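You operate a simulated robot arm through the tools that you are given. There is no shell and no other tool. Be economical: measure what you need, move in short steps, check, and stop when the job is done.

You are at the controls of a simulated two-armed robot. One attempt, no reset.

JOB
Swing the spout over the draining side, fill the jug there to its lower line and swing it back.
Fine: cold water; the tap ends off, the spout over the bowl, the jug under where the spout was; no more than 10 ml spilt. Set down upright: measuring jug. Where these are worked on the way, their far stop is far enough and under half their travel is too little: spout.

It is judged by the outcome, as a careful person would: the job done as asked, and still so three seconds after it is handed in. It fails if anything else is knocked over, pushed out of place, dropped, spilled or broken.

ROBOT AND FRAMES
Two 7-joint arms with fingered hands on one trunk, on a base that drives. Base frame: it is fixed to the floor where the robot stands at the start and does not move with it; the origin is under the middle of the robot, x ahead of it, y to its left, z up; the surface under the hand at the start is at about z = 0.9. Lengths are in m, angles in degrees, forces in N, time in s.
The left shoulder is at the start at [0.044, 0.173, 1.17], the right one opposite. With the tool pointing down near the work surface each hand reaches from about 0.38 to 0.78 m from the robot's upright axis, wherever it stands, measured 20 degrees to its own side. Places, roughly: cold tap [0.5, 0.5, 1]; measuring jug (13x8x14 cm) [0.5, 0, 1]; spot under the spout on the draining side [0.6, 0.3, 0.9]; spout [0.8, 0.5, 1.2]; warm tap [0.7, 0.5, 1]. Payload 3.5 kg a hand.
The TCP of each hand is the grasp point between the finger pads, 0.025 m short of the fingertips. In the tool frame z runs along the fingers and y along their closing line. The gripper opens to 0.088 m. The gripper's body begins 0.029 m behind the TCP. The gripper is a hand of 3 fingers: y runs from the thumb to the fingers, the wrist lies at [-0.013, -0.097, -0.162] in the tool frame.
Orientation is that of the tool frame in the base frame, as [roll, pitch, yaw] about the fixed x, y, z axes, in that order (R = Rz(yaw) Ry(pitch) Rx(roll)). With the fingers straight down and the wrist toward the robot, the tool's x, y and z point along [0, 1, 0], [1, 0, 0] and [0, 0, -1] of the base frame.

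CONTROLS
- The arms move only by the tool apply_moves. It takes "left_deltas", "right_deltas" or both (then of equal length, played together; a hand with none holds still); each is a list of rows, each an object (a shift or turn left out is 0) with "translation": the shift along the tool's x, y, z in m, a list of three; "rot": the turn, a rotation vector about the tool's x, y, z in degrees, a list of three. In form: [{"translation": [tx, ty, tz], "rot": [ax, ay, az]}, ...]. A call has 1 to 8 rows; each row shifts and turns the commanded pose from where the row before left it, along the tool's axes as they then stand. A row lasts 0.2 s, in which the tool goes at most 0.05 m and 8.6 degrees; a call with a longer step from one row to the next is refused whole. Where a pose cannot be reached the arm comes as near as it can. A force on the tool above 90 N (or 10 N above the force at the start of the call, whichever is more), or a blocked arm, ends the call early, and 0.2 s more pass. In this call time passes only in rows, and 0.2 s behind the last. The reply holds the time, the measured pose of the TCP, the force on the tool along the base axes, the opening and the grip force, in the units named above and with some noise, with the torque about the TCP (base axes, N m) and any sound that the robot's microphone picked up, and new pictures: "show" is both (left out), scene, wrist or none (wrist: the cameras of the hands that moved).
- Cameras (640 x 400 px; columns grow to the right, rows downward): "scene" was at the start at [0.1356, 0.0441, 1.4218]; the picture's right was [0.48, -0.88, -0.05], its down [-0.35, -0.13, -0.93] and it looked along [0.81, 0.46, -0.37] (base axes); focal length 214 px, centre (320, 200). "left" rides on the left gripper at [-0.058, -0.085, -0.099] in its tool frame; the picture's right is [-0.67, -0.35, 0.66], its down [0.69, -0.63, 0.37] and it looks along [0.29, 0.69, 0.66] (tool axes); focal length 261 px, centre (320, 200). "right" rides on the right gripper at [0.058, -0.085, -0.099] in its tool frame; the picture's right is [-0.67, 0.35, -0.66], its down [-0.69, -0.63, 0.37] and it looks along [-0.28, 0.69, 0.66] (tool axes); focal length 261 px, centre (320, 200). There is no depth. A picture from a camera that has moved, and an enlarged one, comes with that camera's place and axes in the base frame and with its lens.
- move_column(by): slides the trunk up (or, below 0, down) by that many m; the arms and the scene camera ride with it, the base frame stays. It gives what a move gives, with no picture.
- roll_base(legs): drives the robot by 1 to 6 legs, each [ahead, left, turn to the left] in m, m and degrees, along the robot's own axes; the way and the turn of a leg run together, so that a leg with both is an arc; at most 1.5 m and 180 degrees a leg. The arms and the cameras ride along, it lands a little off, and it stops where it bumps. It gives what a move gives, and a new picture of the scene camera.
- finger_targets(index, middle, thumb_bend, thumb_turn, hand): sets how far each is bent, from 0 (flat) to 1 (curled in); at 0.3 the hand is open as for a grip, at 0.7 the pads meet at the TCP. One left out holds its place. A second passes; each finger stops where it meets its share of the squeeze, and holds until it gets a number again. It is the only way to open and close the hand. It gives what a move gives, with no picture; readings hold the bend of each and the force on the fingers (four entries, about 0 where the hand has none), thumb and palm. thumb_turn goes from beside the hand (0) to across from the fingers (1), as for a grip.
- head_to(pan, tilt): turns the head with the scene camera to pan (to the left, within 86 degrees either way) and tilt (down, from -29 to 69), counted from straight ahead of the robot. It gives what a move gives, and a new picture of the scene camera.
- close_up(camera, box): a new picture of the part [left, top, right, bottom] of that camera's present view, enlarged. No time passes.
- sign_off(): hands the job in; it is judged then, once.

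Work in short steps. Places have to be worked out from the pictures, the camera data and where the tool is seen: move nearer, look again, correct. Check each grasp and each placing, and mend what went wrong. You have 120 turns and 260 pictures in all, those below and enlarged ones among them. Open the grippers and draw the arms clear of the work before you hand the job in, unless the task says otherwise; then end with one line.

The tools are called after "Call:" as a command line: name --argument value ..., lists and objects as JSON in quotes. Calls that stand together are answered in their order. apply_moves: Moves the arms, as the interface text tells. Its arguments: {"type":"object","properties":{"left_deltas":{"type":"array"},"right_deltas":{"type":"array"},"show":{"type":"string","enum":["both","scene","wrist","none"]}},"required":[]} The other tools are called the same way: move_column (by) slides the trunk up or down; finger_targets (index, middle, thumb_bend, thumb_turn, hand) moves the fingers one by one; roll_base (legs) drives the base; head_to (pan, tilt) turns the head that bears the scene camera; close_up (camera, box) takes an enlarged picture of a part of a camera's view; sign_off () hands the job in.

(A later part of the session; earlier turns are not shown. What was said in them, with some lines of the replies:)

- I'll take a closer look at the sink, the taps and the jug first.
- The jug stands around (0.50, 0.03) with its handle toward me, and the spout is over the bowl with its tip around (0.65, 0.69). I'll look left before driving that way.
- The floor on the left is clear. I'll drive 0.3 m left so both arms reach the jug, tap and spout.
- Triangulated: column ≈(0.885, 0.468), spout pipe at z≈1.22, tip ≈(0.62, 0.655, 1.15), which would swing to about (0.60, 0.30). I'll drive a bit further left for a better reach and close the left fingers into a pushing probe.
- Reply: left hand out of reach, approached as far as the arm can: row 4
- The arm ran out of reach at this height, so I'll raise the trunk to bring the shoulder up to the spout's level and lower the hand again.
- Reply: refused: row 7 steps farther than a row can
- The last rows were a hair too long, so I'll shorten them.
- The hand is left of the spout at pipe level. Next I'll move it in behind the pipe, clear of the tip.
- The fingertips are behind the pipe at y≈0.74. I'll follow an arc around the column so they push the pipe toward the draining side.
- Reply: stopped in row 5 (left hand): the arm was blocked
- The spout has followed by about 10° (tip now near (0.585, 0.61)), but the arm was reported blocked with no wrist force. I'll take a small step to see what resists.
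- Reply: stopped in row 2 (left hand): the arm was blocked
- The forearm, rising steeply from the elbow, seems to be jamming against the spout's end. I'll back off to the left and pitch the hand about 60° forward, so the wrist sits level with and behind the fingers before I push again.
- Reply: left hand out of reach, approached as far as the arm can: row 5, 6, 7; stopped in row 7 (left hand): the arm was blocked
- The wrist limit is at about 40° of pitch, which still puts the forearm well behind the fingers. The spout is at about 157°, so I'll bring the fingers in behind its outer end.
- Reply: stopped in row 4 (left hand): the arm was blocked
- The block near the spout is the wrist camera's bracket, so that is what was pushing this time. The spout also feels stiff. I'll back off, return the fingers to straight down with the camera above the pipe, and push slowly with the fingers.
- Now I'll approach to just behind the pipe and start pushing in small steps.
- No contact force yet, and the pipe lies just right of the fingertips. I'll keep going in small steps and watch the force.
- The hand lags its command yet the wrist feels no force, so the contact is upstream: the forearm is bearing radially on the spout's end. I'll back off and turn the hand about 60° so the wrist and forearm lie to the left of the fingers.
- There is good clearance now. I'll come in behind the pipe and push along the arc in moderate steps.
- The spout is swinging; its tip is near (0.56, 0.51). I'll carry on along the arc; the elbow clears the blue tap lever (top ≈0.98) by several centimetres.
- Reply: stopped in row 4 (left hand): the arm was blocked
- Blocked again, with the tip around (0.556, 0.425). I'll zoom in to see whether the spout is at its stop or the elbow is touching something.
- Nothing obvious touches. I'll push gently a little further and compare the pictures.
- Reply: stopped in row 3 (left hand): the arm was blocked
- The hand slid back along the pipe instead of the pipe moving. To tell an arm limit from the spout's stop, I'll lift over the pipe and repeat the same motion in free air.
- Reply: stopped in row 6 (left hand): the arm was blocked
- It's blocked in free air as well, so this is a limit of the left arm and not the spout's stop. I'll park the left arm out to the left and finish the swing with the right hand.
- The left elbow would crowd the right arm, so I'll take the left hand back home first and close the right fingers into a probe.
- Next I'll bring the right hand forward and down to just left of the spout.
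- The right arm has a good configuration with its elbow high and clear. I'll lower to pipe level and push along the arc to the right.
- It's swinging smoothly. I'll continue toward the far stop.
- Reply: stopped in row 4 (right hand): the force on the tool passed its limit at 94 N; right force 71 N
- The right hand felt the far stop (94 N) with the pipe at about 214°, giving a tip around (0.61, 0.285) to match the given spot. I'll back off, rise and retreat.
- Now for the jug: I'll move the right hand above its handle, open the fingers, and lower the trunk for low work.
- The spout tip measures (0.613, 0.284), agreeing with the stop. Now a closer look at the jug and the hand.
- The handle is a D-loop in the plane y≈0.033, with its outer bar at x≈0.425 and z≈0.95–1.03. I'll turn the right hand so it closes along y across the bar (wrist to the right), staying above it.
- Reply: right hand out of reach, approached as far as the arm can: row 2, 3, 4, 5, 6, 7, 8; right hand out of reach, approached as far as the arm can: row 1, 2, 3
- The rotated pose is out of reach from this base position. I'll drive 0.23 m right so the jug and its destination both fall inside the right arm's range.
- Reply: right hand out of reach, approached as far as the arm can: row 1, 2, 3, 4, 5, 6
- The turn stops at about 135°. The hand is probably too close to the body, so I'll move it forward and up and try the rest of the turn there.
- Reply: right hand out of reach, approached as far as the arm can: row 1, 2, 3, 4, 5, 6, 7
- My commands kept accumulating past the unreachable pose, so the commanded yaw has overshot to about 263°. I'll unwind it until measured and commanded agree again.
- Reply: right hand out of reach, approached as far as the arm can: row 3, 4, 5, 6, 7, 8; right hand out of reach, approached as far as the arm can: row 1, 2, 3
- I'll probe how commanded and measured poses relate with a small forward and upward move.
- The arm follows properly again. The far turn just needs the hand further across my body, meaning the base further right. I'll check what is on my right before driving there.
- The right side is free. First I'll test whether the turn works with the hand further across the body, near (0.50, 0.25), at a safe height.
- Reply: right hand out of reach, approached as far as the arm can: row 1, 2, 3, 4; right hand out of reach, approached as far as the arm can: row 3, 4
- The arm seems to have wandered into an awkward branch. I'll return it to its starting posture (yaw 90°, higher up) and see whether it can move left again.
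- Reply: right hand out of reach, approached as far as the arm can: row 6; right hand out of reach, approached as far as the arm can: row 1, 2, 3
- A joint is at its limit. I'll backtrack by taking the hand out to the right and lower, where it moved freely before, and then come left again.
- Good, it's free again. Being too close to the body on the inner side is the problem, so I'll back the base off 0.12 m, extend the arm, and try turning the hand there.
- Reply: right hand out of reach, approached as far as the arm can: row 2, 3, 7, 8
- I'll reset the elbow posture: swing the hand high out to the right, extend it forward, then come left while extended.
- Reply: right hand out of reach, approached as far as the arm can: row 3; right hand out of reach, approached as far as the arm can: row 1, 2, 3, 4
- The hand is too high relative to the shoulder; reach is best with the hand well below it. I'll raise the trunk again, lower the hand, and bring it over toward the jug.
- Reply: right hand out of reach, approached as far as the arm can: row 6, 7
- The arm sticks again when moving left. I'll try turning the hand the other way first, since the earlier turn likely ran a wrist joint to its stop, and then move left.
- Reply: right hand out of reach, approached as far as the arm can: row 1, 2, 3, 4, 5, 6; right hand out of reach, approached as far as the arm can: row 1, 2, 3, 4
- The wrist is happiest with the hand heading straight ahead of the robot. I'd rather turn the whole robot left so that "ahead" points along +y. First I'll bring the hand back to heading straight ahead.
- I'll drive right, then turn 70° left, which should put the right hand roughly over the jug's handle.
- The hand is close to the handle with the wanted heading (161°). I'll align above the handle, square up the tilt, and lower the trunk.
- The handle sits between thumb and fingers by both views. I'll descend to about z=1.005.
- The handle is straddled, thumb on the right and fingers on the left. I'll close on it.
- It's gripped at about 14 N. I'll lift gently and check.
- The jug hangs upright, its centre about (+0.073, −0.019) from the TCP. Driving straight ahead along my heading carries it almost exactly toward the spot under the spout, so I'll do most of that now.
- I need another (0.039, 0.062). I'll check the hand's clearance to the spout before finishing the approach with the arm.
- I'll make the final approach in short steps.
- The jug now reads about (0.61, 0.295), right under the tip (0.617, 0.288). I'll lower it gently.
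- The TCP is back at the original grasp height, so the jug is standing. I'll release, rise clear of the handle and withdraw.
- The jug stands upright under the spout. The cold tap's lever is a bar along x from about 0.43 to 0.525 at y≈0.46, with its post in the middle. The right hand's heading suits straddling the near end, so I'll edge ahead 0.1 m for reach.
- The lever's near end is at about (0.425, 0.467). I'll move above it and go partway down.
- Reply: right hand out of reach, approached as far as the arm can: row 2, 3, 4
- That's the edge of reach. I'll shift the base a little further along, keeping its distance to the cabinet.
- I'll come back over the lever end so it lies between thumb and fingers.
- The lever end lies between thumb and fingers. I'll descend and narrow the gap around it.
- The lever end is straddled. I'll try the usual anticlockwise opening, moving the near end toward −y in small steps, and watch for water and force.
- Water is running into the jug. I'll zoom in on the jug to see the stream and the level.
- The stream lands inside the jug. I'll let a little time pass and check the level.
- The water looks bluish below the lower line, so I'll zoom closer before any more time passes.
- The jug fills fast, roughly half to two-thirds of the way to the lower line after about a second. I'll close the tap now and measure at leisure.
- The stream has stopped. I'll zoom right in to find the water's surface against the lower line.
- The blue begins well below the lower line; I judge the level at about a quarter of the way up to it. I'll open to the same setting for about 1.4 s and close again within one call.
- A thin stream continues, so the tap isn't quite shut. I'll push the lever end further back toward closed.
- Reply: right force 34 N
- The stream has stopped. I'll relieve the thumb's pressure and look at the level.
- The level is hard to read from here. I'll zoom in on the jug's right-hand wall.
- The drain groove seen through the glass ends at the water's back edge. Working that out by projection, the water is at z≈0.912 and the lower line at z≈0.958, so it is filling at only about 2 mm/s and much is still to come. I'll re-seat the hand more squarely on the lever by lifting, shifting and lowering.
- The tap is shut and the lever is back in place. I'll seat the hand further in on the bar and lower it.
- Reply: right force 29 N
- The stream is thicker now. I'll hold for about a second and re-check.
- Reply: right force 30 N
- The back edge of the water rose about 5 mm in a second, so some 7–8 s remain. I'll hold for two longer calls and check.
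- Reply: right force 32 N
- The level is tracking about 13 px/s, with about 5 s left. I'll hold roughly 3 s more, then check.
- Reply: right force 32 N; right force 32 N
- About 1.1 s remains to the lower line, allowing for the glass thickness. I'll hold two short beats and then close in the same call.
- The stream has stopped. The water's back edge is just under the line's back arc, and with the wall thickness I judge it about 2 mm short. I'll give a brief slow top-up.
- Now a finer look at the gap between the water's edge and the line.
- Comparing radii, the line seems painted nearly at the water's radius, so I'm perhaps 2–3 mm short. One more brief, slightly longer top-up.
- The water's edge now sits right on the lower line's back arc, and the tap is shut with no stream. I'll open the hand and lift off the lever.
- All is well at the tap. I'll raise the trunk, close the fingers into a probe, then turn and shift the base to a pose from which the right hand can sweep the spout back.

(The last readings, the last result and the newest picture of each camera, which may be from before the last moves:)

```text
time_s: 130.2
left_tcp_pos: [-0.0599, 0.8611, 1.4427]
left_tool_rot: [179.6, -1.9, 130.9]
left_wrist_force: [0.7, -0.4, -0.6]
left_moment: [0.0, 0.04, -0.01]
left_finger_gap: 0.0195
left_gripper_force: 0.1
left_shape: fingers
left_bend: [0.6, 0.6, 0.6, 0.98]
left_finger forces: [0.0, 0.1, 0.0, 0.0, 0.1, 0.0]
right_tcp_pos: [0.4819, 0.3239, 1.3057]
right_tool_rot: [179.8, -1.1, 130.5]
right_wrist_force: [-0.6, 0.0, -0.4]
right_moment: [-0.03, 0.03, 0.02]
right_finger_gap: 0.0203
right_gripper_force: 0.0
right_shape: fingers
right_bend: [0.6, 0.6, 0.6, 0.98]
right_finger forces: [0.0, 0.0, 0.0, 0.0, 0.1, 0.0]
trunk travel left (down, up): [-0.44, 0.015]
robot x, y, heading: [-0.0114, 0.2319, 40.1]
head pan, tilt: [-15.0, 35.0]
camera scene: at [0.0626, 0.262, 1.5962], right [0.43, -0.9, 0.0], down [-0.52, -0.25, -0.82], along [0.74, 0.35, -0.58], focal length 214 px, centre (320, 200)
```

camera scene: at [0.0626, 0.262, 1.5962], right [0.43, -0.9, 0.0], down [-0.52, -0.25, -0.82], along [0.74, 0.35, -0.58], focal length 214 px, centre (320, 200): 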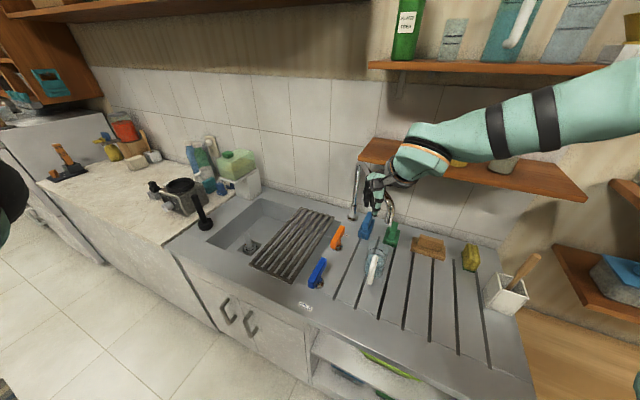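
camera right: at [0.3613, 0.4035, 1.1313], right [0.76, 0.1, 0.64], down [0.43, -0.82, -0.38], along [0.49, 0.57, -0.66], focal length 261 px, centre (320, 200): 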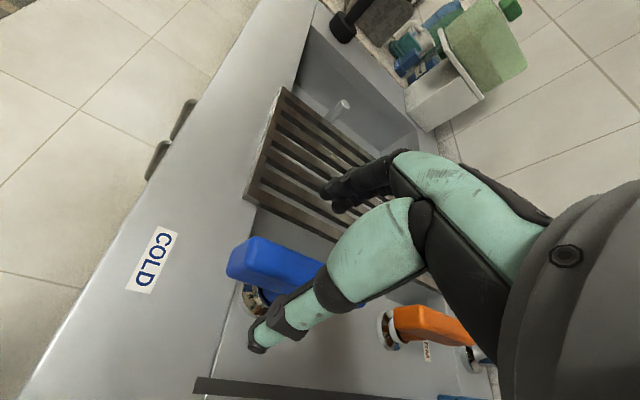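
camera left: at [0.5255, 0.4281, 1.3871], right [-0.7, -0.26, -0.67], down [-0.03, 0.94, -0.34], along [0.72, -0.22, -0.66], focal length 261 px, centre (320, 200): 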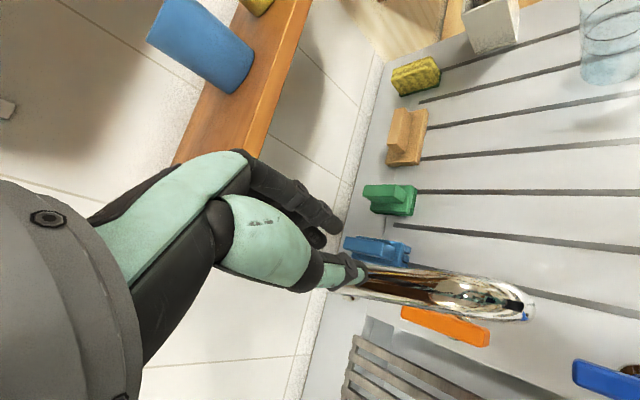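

I'll take the hand over to the right side of the spout at a safe height.

Call:
apply_moves --right_deltas '[{"translation": [-0.0397, 0.0187, -0.012]}, {"translation": [-0.0397, 0.0187, -0.008]}, {"translation": [-0.0397, 0.0187, 0]}, {"translation": [-0.0397, 0.0187, 0]}, {"translation": [-0.0397, 0.0187, 0]}]' --show "both"

Call:
close_up --camera "scene" --box '[320, 110, 480, 260]'

```text
time_s: 131.4
left_tcp_pos: [-0.0583, 0.8588, 1.4449]
left_tool_rot: [179.5, -1.9, 130.8]
left_wrist_force: [-0.9, 0.6, 0.6]
left_moment: [0.0, -0.02, 0.03]
left_finger_gap: 0.0196
left_gripper_force: 0.0
left_shape: fingers
left_bend: [0.6, 0.6, 0.6, 0.98]
left_finger forces: [0.0, 0.0, 0.1, 0.0, 0.1, 0.0]
right_tcp_pos: [0.6449, 0.2466, 1.3124]
right_tool_rot: [179.5, -1.0, 130.1]
right_wrist_force: [1.4, -0.5, -0.1]
right_moment: [0.0, 0.0, 0.0]
right_finger_gap: 0.0202
right_gripper_force: 0.0
right_shape: fingers
right_bend: [0.6, 0.6, 0.6, 0.98]
right_finger forces: [0.0, 0.0, 0.1, 0.0, 0.0, 0.0]
right hand out of reach, approached as far as the arm can: row 4, 5
trunk travel left (down, up): [-0.44, 0.015]
robot x, y, heading: [-0.0137, 0.2343, 40.2]
head pan, tilt: [-15.0, 35.0]
camera scene: at [0.064, 0.259, 1.5962], right [0.43, -0.9, 0.0], down [-0.52, -0.24, -0.82], along [0.74, 0.35, -0.57], focal length 214 px, centre (320, 200)
camera right: at [0.5423, 0.2352, 1.4117], right [0.7, -0.3, 0.65], down [-0.04, -0.92, -0.38], along [0.71, 0.24, -0.66], focal length 261 px, centre (320, 200)
```

scene: 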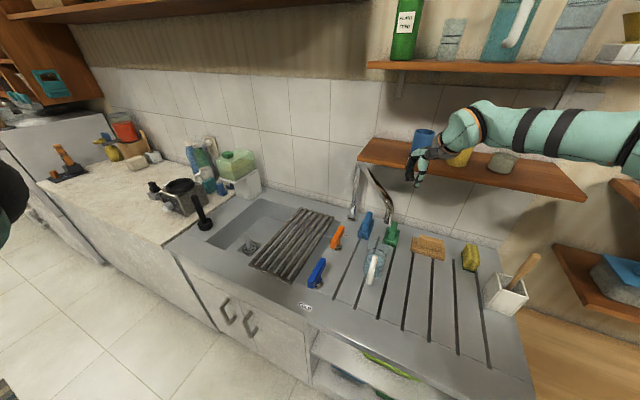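
right: 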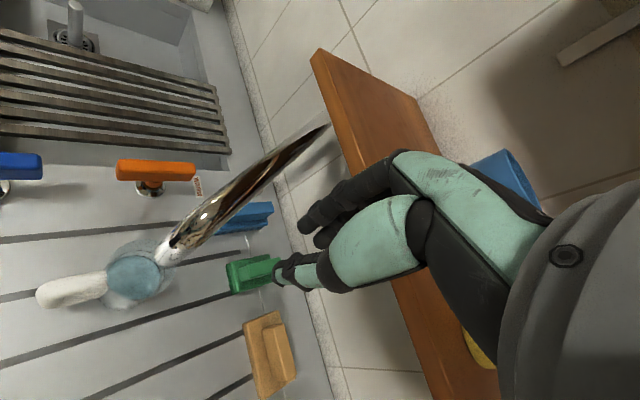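

```text
2.67 times, centred on (400, 185) of scene
camera zoom: at [0.064, 0.259, 1.5962], right [0.43, -0.9, 0.0], down [-0.52, -0.24, -0.82], along [0.74, 0.35, -0.57], focal length 572 px, centre (107, 240)
```

zoom: 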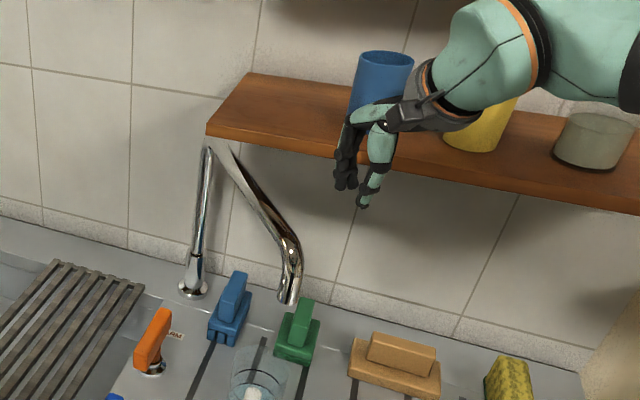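

The hand is just right of the pipe, and the wrist view shows the jug and its water under the spout tip. I'll move a little further right, then lower to pipe level.

Call:
apply_moves --right_deltas '[{"translation": [-0.025, -0.003, 0]}, {"translation": [0, 0, 0.04]}, {"translation": [0, 0, 0.04]}, {"translation": [0, 0, 0.03]}]' --show "wrist"

Call:
close_up --camera "scene" --box '[320, 110, 480, 260]'

```text
time_s: 132.4
left_tcp_pos: [-0.0594, 0.8605, 1.4424]
left_tool_rot: [179.6, -1.8, 130.9]
left_wrist_force: [-0.1, 0.0, -0.3]
left_moment: [0.01, -0.04, -0.01]
left_finger_gap: 0.0199
left_gripper_force: 0.1
left_shape: fingers
left_bend: [0.6, 0.6, 0.6, 0.98]
left_finger forces: [0.1, 0.0, 0.0, 0.0, 0.0, 0.0]
right_tcp_pos: [0.6383, 0.2364, 1.1943]
right_tool_rot: [179.8, -1.1, 130.4]
right_wrist_force: [-0.8, -0.4, -0.6]
right_moment: [0.0, 0.0, 0.01]
right_finger_gap: 0.0201
right_gripper_force: 0.1
right_shape: fingers
right_bend: [0.6, 0.6, 0.6, 0.98]
right_finger forces: [0.0, 0.0, 0.0, 0.1, 0.0, 0.0]
right hand out of reach, approached as far as the arm can: row 1
trunk travel left (down, up): [-0.44, 0.015]
robot x, y, heading: [-0.013, 0.2295, 40.2]
head pan, tilt: [-15.0, 35.0]
camera right: at [0.5376, 0.2245, 1.2943], right [0.71, -0.29, 0.64], down [-0.04, -0.92, -0.38], along [0.71, 0.25, -0.66], focal length 261 px, centre (320, 200)
```

right: 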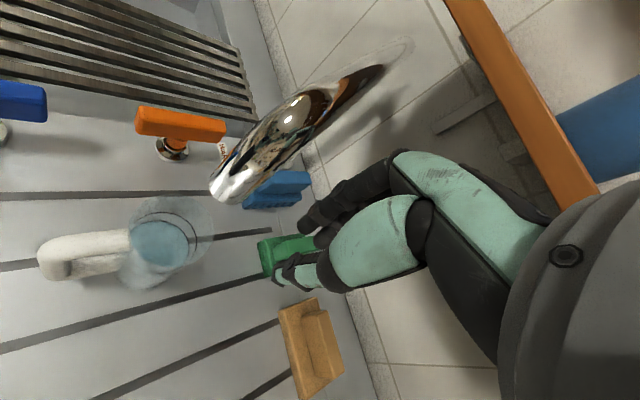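

```text
2.67 times, centred on (400, 185) of scene
camera zoom: at [0.0627, 0.2614, 1.5962], right [0.43, -0.9, 0.0], down [-0.52, -0.25, -0.82], along [0.74, 0.35, -0.57], focal length 572 px, centre (107, 240)
```

zoom: 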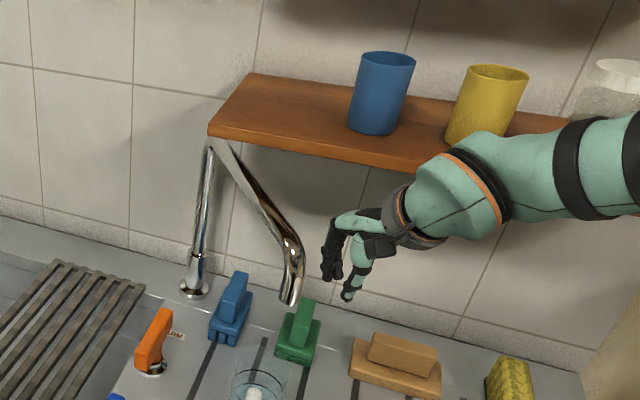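

The hand is at the right height but slightly outside the spout's end radius. I'll slide it inward along the pipe.

Call:
apply_moves --right_deltas '[{"translation": [-0.004, 0.024, 0]}, {"translation": [-0.004, 0.024, 0]}]' --show "wrist"

```text
time_s: 133.1
left_tcp_pos: [-0.0604, 0.86, 1.4433]
left_tool_rot: [179.6, -1.8, 130.9]
left_wrist_force: [-0.1, -0.1, -0.2]
left_moment: [0.01, -0.01, 0.0]
left_finger_gap: 0.0198
left_gripper_force: 0.1
left_shape: fingers
left_bend: [0.6, 0.6, 0.6, 0.98]
left_finger forces: [0.1, 0.0, 0.0, 0.0, 0.0, 0.0]
right_tcp_pos: [0.6635, 0.2569, 1.1949]
right_tool_rot: [179.8, -0.8, 130.3]
right_wrist_force: [-0.3, 0.2, 0.0]
right_moment: [-0.01, -0.02, 0.03]
right_finger_gap: 0.0198
right_gripper_force: 0.0
right_shape: fingers
right_bend: [0.6, 0.6, 0.6, 0.98]
right_finger forces: [0.0, 0.1, 0.0, 0.1, 0.2, 0.0]
right hand out of reach, approached as far as the arm can: row 2
trunk travel left (down, up): [-0.44, 0.015]
robot x, y, heading: [-0.0129, 0.2307, 40.3]
head pan, tilt: [-15.0, 35.0]
camera right: at [0.5617, 0.2452, 1.2951], right [0.7, -0.29, 0.65], down [-0.04, -0.92, -0.38], along [0.71, 0.24, -0.66], focal length 261 px, centre (320, 200)
```

right: 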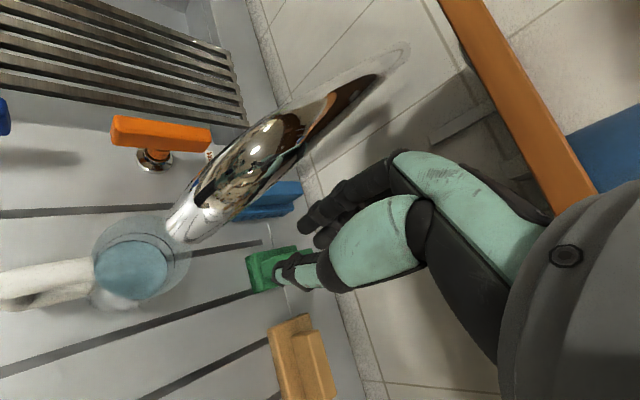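

The hand is now beside the pipe at r≈0.305. I'll push it back along the arc toward the bowl.

Call:
apply_moves --right_deltas '[{"translation": [0.0299, -0.0004, 0]}, {"translation": [0.0299, 0.0028, 0]}, {"translation": [0.0294, 0.0059, 0]}, {"translation": [0.0287, 0.009, 0]}, {"translation": [0.0276, 0.0119, 0]}]' --show "both"

```text
time_s: 134.2
left_tcp_pos: [-0.0595, 0.8611, 1.4431]
left_tool_rot: [179.5, -1.8, 131.0]
left_wrist_force: [-0.6, 0.0, -0.1]
left_moment: [0.01, -0.02, 0.02]
left_finger_gap: 0.0196
left_gripper_force: 0.1
left_shape: fingers
left_bend: [0.6, 0.6, 0.6, 0.98]
left_finger forces: [0.1, 0.0, 0.0, 0.1, 0.0, 0.1]
right_tcp_pos: [0.5709, 0.3462, 1.2233]
right_tool_rot: [179.8, -1.0, 130.6]
right_wrist_force: [1.0, -0.2, 0.2]
right_moment: [0.01, -0.01, -0.03]
right_finger_gap: 0.02
right_gripper_force: 0.0
right_shape: fingers
right_bend: [0.6, 0.6, 0.6, 0.98]
right_finger forces: [0.2, 0.1, 0.0, 0.0, 0.1, 0.0]
right hand out of reach, approached as far as the arm can: row 3, 4, 5
trunk travel left (down, up): [-0.44, 0.015]
robot x, y, heading: [-0.0138, 0.2312, 40.4]
head pan, tilt: [-15.0, 35.0]
camera scene: at [0.0623, 0.2615, 1.5963], right [0.43, -0.9, 0.0], down [-0.52, -0.25, -0.82], along [0.74, 0.35, -0.57], focal length 214 px, centre (320, 200)
camera right: at [0.469, 0.334, 1.3223], right [0.71, -0.29, 0.64], down [-0.04, -0.92, -0.38], along [0.71, 0.25, -0.66], focal length 261 px, centre (320, 200)
```

scene: 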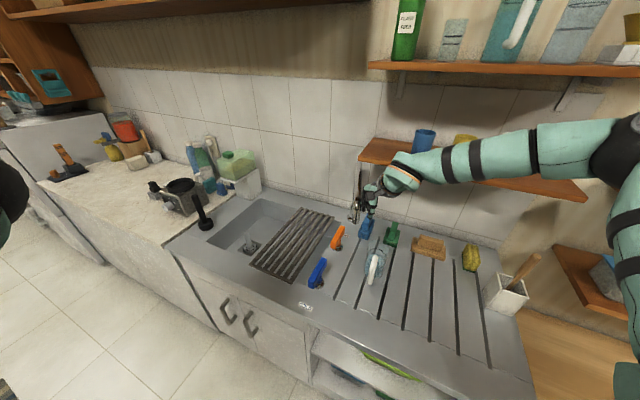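
right: 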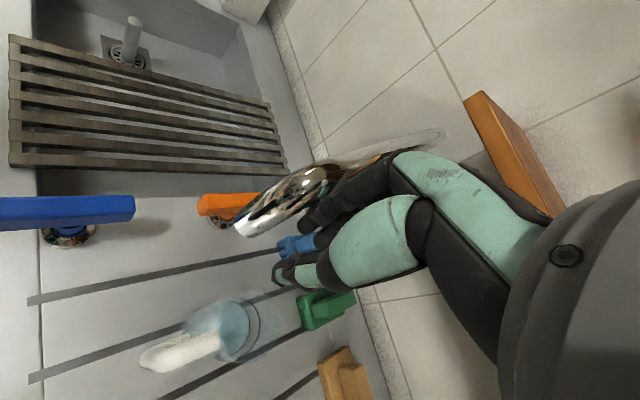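

The spout is moving back, but the arm reached its leftward limit. I'll bring the arm back to its comfortable pose and push further by moving the base instead.

Call:
apply_moves --right_deltas '[{"translation": [-0.0427, 0.0043, 0.0093]}, {"translation": [-0.0427, 0.0043, 0.0093]}, {"translation": [-0.0427, 0.0043, 0.0093]}]' --show "none"

Call:
roll_base --legs '[[0.0274, 0.0988, 0]]'

Call:
close_up --camera "right" --box '[0, 0, 640, 400]'

```text
time_s: 135.1
left_tcp_pos: [-0.0591, 0.8585, 1.444]
left_tool_rot: [179.5, -1.8, 130.9]
left_wrist_force: [0.2, 0.7, -0.9]
left_moment: [0.01, -0.04, 0.0]
left_finger_gap: 0.0196
left_gripper_force: 0.1
left_shape: fingers
left_bend: [0.6, 0.6, 0.6, 0.98]
left_finger forces: [0.0, 0.1, 0.1, 0.0, 0.0, 0.1]
right_tcp_pos: [0.6624, 0.2566, 1.1922]
right_tool_rot: [179.7, -1.0, 130.4]
right_wrist_force: [0.0, 0.1, -0.3]
right_moment: [-0.02, -0.01, 0.01]
right_finger_gap: 0.02
right_gripper_force: 0.1
right_shape: fingers
right_bend: [0.6, 0.6, 0.6, 0.98]
right_finger forces: [0.0, 0.0, 0.0, 0.0, 0.1, 0.0]
trunk travel left (down, up): [-0.44, 0.015]
robot x, y, heading: [-0.0088, 0.2281, 40.1]
head pan, tilt: [-15.0, 35.0]
```

```text
time_s: 136.2
left_tcp_pos: [-0.1005, 0.9448, 1.4474]
left_tool_rot: [179.4, -2.2, 130.9]
left_wrist_force: [-0.2, 0.6, 0.2]
left_moment: [0.04, -0.04, -0.01]
left_finger_gap: 0.0196
left_gripper_force: 0.1
left_shape: fingers
left_bend: [0.6, 0.6, 0.6, 0.98]
left_finger forces: [0.0, 0.1, 0.0, 0.0, 0.1, 0.0]
right_tcp_pos: [0.6216, 0.3424, 1.1907]
right_tool_rot: [179.7, -1.3, 130.4]
right_wrist_force: [0.0, 0.6, 0.2]
right_moment: [0.01, -0.04, 0.02]
right_finger_gap: 0.0198
right_gripper_force: 0.1
right_shape: fingers
right_bend: [0.6, 0.6, 0.6, 0.98]
right_finger forces: [0.1, 0.0, 0.0, 0.0, 0.0, 0.0]
trunk travel left (down, up): [-0.44, 0.015]
robot x, y, heading: [-0.0548, 0.3217, 39.9]
head pan, tilt: [-15.0, 35.0]
camera scene: at [0.0237, 0.3453, 1.5962], right [0.43, -0.9, -0.01], down [-0.52, -0.24, -0.82], along [0.74, 0.35, -0.57], focal length 214 px, centre (320, 200)
```

scene: 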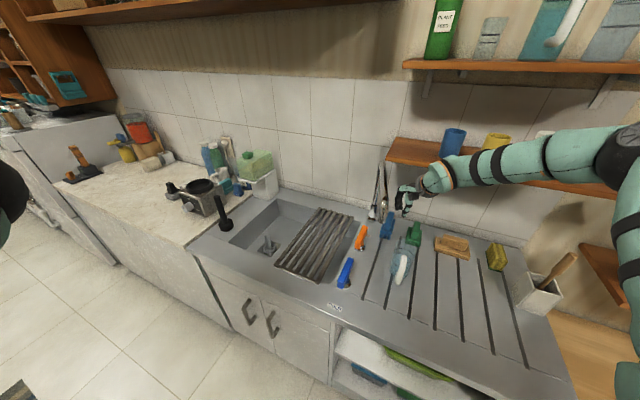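

```text
1.00 times, centred on (320, 200) of right (not enlarged: the box is as wide or as high as the picture)
camera zoom: at [0.5204, 0.331, 1.2909], right [0.71, -0.3, 0.64], down [-0.04, -0.92, -0.39], along [0.71, 0.25, -0.66], focal length 261 px, centre (320, 200)
```

zoom: 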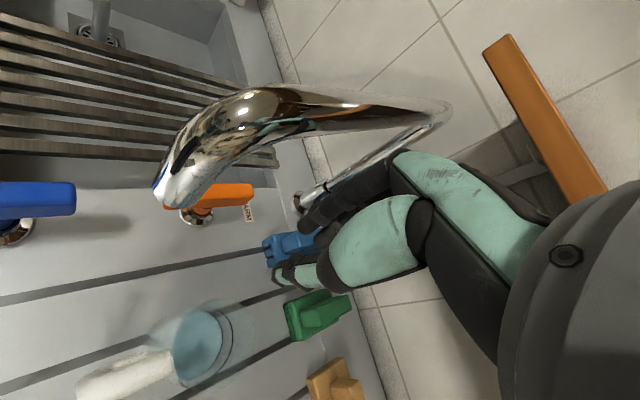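

The fingers are just behind the pipe (pipe ≈193°). Now I'll push it on with two base legs that follow the arc.

Call:
roll_base --legs '[[0.0665, 0.1216, 0], [0.0796, 0.0624, 0]]'

Call:
close_up --camera "right" --box '[0, 0, 640, 400]'

```text
time_s: 138.3
left_tcp_pos: [-0.1082, 1.1852, 1.4451]
left_tool_rot: [179.5, -1.9, 130.8]
left_wrist_force: [0.2, 0.2, 0.2]
left_moment: [0.0, 0.03, 0.01]
left_finger_gap: 0.0198
left_gripper_force: 0.0
left_shape: fingers
left_bend: [0.6, 0.6, 0.6, 0.98]
left_finger forces: [0.1, 0.1, 0.1, 0.1, 0.0, 0.0]
right_tcp_pos: [0.6135, 0.5812, 1.1923]
right_tool_rot: [179.7, -1.1, 130.4]
right_wrist_force: [-0.4, 0.6, -0.8]
right_moment: [0.02, -0.02, 0.02]
right_finger_gap: 0.02
right_gripper_force: 0.0
right_shape: fingers
right_bend: [0.6, 0.6, 0.6, 0.98]
right_finger forces: [0.0, 0.1, 0.0, 0.0, 0.1, 0.1]
trunk travel left (down, up): [-0.44, 0.015]
robot x, y, heading: [-0.0644, 0.5587, 40.2]
head pan, tilt: [-15.0, 35.0]
camera scene: at [0.0149, 0.586, 1.5962], right [0.43, -0.9, 0.0], down [-0.52, -0.24, -0.82], along [0.74, 0.35, -0.57], focal length 214 px, centre (320, 200)
```

scene: 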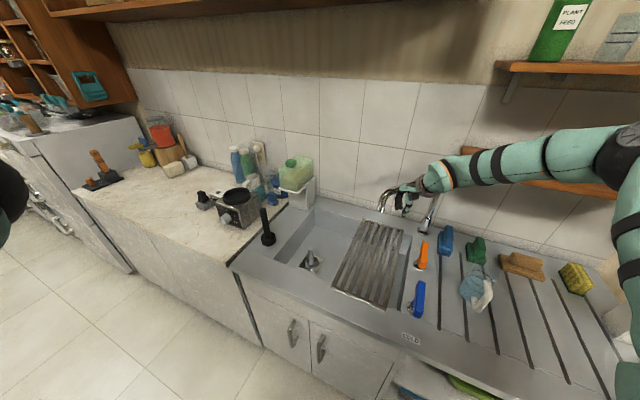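

```text
1.00 times, centred on (320, 200) of right (not enlarged: the box is as wide or as high as the picture)
camera zoom: at [0.512, 0.5706, 1.2921], right [0.7, -0.3, 0.64], down [-0.04, -0.92, -0.38], along [0.71, 0.25, -0.66], focal length 261 px, centre (320, 200)
```

zoom: 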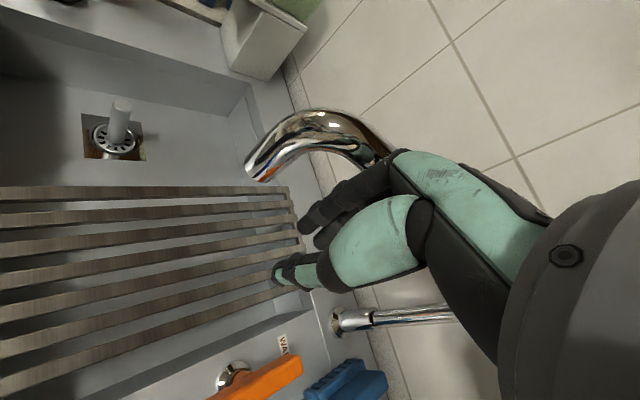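

The tip is at about (0.61, 0.645), nearly its original place over the bowl. One small nudge more, then I'll back off and rise clear.

Call:
apply_moves --right_deltas '[{"translation": [0.0053, 0.0123, 0]}, {"translation": [0.004, 0.01, 0]}]' --show "none"

Call:
apply_moves --right_deltas '[{"translation": [-0.03, -0.02, 0]}, {"translation": [-0.02, -0.04, 0]}, {"translation": [-0.01, -0.045, 0]}, {"translation": [0, -0.045, -0.015]}, {"translation": [0, -0.04, -0.03]}, {"translation": [0, 0, -0.04]}]' --show "both"

Call:
finger_targets --hand "right" --index 0.3 --middle 0.3 --thumb_bend 0.3

Call:
finger_targets --hand "left" --index 0.3 --middle 0.3 --thumb_bend 0.3

```text
time_s: 138.9
left_tcp_pos: [-0.1096, 1.1839, 1.446]
left_tool_rot: [179.3, -1.9, 130.8]
left_wrist_force: [-0.5, 0.2, 0.1]
left_moment: [-0.05, 0.03, -0.01]
left_finger_gap: 0.0198
left_gripper_force: 0.1
left_shape: fingers
left_bend: [0.6, 0.6, 0.6, 0.98]
left_finger forces: [0.0, 0.0, 0.0, 0.1, 0.1, 0.0]
right_tcp_pos: [0.6133, 0.5897, 1.2037]
right_tool_rot: [179.4, -1.1, 130.4]
right_wrist_force: [-7.1, -16.8, -0.8]
right_moment: [0.27, -0.11, -0.47]
right_finger_gap: 0.0197
right_gripper_force: 9.0
right_shape: fingers
right_bend: [0.6, 0.68, 0.6, 0.98]
right_finger forces: [0.0, 18.3, 0.0, 0.0, 0.0, 0.1]
right hand out of reach, approached as far as the arm can: row 1, 2
trunk travel left (down, up): [-0.44, 0.015]
robot x, y, heading: [-0.0593, 0.5567, 40.2]
head pan, tilt: [-15.0, 35.0]
```

```text
time_s: 140.3
left_tcp_pos: [-0.1116, 1.1889, 1.4419]
left_tool_rot: [179.5, -1.7, 130.7]
left_wrist_force: [-0.1, 0.8, -0.1]
left_moment: [0.0, -0.01, 0.02]
left_finger_gap: 0.0196
left_gripper_force: 0.0
left_shape: fingers
left_bend: [0.6, 0.6, 0.6, 0.98]
left_finger forces: [0.0, 0.1, 0.0, 0.0, 0.1, 0.0]
right_tcp_pos: [0.4897, 0.4355, 1.2752]
right_tool_rot: [179.6, -0.8, 130.2]
right_wrist_force: [0.4, 0.2, 1.0]
right_moment: [0.01, -0.02, -0.03]
right_finger_gap: 0.0198
right_gripper_force: 0.1
right_shape: fingers
right_bend: [0.6, 0.6, 0.6, 0.98]
right_finger forces: [0.0, 0.1, 0.0, 0.1, 0.0, 0.0]
right hand out of reach, approached as far as the arm can: row 1, 6
trunk travel left (down, up): [-0.44, 0.015]
robot x, y, heading: [-0.0598, 0.5565, 40.3]
head pan, tilt: [-15.0, 35.0]
camera scene: at [0.0112, 0.5906, 1.5963], right [0.43, -0.9, 0.0], down [-0.52, -0.25, -0.82], along [0.74, 0.35, -0.57], focal length 214 px, centre (320, 200)
camera right: at [0.3876, 0.4244, 1.3745], right [0.7, -0.3, 0.65], down [-0.04, -0.92, -0.38], along [0.71, 0.24, -0.66], focal length 261 px, centre (320, 200)
```

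scene: 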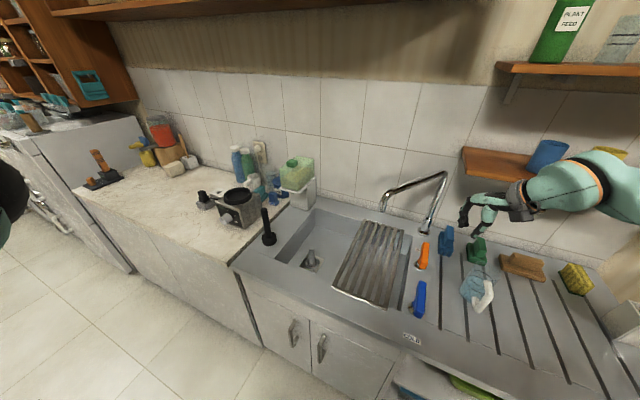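
right: 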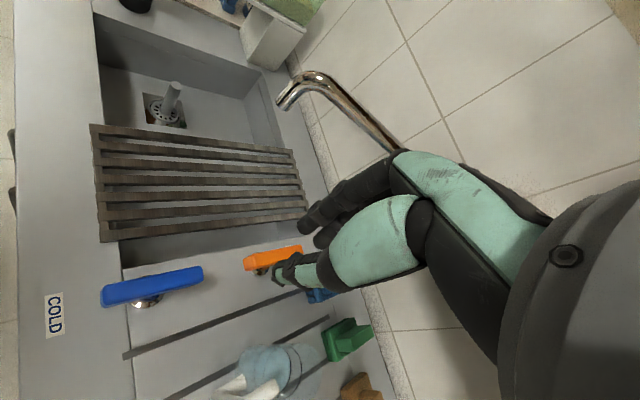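

```text
time_s: 141.3
left_tcp_pos: [-0.1088, 1.1871, 1.4424]
left_tool_rot: [179.5, -1.9, 130.9]
left_wrist_force: [-0.4, 0.3, 0.7]
left_moment: [-0.04, -0.03, 0.03]
left_finger_gap: 0.02
left_gripper_force: 0.1
left_shape: fingers
left_bend: [0.6, 0.6, 0.6, 0.98]
left_finger forces: [0.0, 0.1, 0.1, 0.0, 0.0, 0.1]
right_tcp_pos: [0.4923, 0.4324, 1.2733]
right_tool_rot: [179.6, -1.0, 130.2]
right_wrist_force: [-0.4, 0.0, -0.5]
right_moment: [-0.03, -0.02, 0.03]
right_finger_gap: 0.0844
right_gripper_force: 0.0
right_shape: fingers
right_bend: [0.3, 0.3, 0.3, 0.98]
right_finger forces: [0.0, 0.1, 0.0, 0.0, 0.1, 0.0]
trunk travel left (down, up): [-0.44, 0.015]
robot x, y, heading: [-0.0612, 0.5566, 40.3]
head pan, tilt: [-15.0, 35.0]
```

```text
time_s: 142.3
left_tcp_pos: [-0.1092, 1.188, 1.4438]
left_tool_rot: [179.5, -1.9, 130.9]
left_wrist_force: [-0.6, -0.1, 0.0]
left_moment: [0.01, 0.0, 0.02]
left_finger_gap: 0.0848
left_gripper_force: 0.1
left_shape: fingers
left_bend: [0.3, 0.3, 0.3, 0.98]
left_finger forces: [0.1, 0.0, 0.0, 0.0, 0.0, 0.0]
right_tcp_pos: [0.4923, 0.4329, 1.2732]
right_tool_rot: [179.6, -0.9, 130.1]
right_wrist_force: [0.1, -0.3, -0.4]
right_moment: [-0.01, 0.03, -0.01]
right_finger_gap: 0.0842
right_gripper_force: 0.0
right_shape: fingers
right_bend: [0.3, 0.3, 0.3, 0.98]
right_finger forces: [0.1, 0.0, 0.1, 0.1, 0.1, 0.0]
trunk travel left (down, up): [-0.44, 0.015]
robot x, y, heading: [-0.0595, 0.5591, 40.2]
head pan, tilt: [-15.0, 35.0]
```

The last nudge met the stop, so the spout is fully back over the bowl. I'll back the robot away from the counter and inspect the final scene.

Call:
roll_base --legs '[[-0.2, 0.12, 0], [0, 0, -30]]'

Call:
head_to --pan -20 --tilt 32

```text
time_s: 145.5
left_tcp_pos: [-0.0199, 1.0919, 1.4433]
left_tool_rot: [179.6, -1.8, 101.1]
left_wrist_force: [0.2, 0.3, 0.5]
left_moment: [-0.01, -0.02, -0.03]
left_finger_gap: 0.0845
left_gripper_force: 0.0
left_shape: fingers
left_bend: [0.3, 0.3, 0.3, 0.98]
left_finger forces: [0.0, 0.1, 0.0, 0.0, 0.0, 0.1]
right_tcp_pos: [0.1304, 0.1393, 1.2745]
right_tool_rot: [179.5, -1.0, 100.6]
right_wrist_force: [0.1, -1.8, -0.1]
right_moment: [-0.04, 0.0, 0.03]
right_finger_gap: 0.0844
right_gripper_force: 0.2
right_shape: fingers
right_bend: [0.3, 0.3, 0.3, 0.98]
right_finger forces: [0.1, 0.1, 0.0, 0.0, 0.1, 0.0]
trunk travel left (down, up): [-0.44, 0.015]
robot x, y, heading: [-0.2879, 0.5198, 10.8]
head pan, tilt: [-15.0, 35.0]
camera scene: at [-0.2097, 0.5111, 1.5963], right [-0.08, -1.0, 0.0], down [-0.57, 0.04, -0.82], along [0.82, -0.06, -0.57], focal length 214 px, centre (320, 200)
```

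scene: 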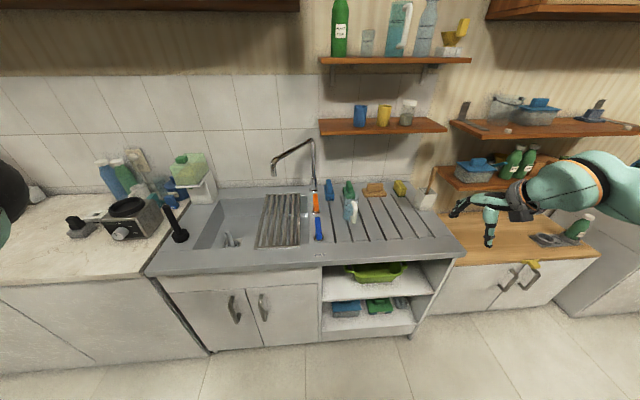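

```text
time_s: 146.2
left_tcp_pos: [-0.0209, 1.0915, 1.4438]
left_tool_rot: [179.6, -1.8, 101.2]
left_wrist_force: [-0.2, -0.1, 0.7]
left_moment: [-0.04, -0.02, -0.01]
left_finger_gap: 0.0842
left_gripper_force: 0.1
left_shape: fingers
left_bend: [0.3, 0.3, 0.3, 0.98]
left_finger forces: [0.0, 0.1, 0.1, 0.0, 0.0, 0.0]
right_tcp_pos: [0.13, 0.1396, 1.2739]
right_tool_rot: [179.5, -1.0, 100.6]
right_wrist_force: [0.0, 0.1, -0.1]
right_moment: [-0.04, 0.01, -0.02]
right_finger_gap: 0.0845
right_gripper_force: 0.0
right_shape: fingers
right_bend: [0.3, 0.3, 0.3, 0.98]
right_finger forces: [0.0, 0.1, 0.0, 0.0, 0.0, 0.1]
trunk travel left (down, up): [-0.44, 0.015]
robot x, y, heading: [-0.2925, 0.5216, 10.8]
head pan, tilt: [-20.0, 32.0]
camera scene: at [-0.2091, 0.503, 1.6009], right [-0.16, -0.99, 0.0], down [-0.52, 0.09, -0.85], along [0.84, -0.14, -0.53], focal length 214 px, centre (320, 200)
```

scene: 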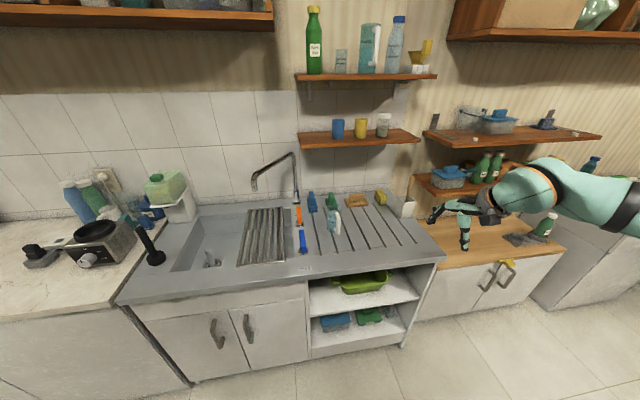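

Everything is standing and in place. I'll check the jug's level from this shallower angle, as well as the tap and spout.

Call:
close_up --camera "scene" --box '[312, 196, 352, 244]'

Call:
close_up --camera "scene" --box '[200, 130, 420, 270]'

```text
8.33 times, centred on (332, 220) of scene
camera zoom: at [-0.2091, 0.503, 1.6009], right [-0.16, -0.99, 0.0], down [-0.52, 0.09, -0.85], along [0.84, -0.14, -0.53], focal length 1787 px, centre (220, 33)
```

zoom: 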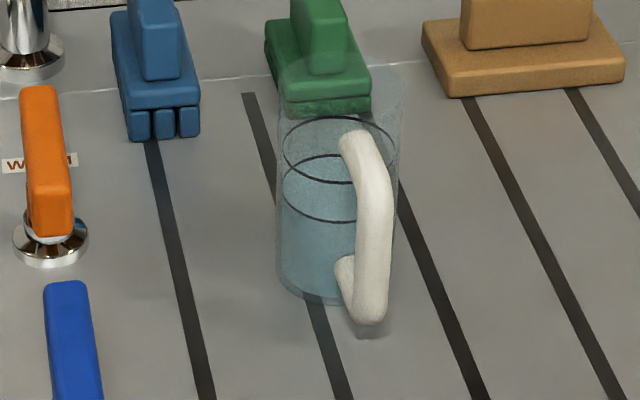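

```text
2.86 times, centred on (310, 200) of scene
camera zoom: at [-0.2091, 0.503, 1.6009], right [-0.16, -0.99, 0.0], down [-0.52, 0.09, -0.85], along [0.84, -0.14, -0.53], focal length 613 px, centre (349, 200)
```

zoom: 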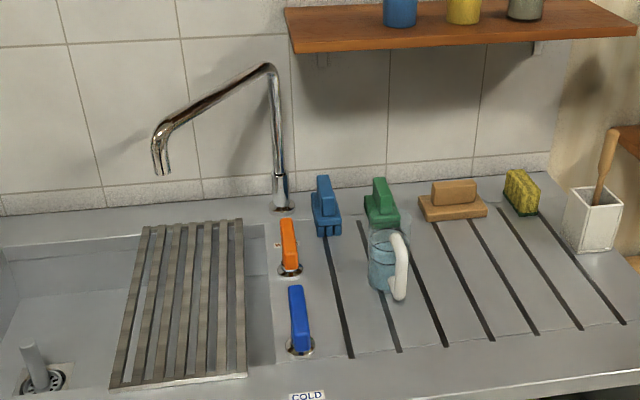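

The water reaches the lower line, the tap is off with no stream, the spout is over the bowl, the jug is upright in its spot, and there is no sign of a spill. Handing in.

Call:
sign_off

```text
The job is handed in.
```

The jug is filled with cold water to its lower line and stands upright on the draining side, under where the spout was. The tap is off and the spout is back over the bowl. In the final pictures I saw no spill and nothing knocked over or moved, and both hands are open and clear of the work.
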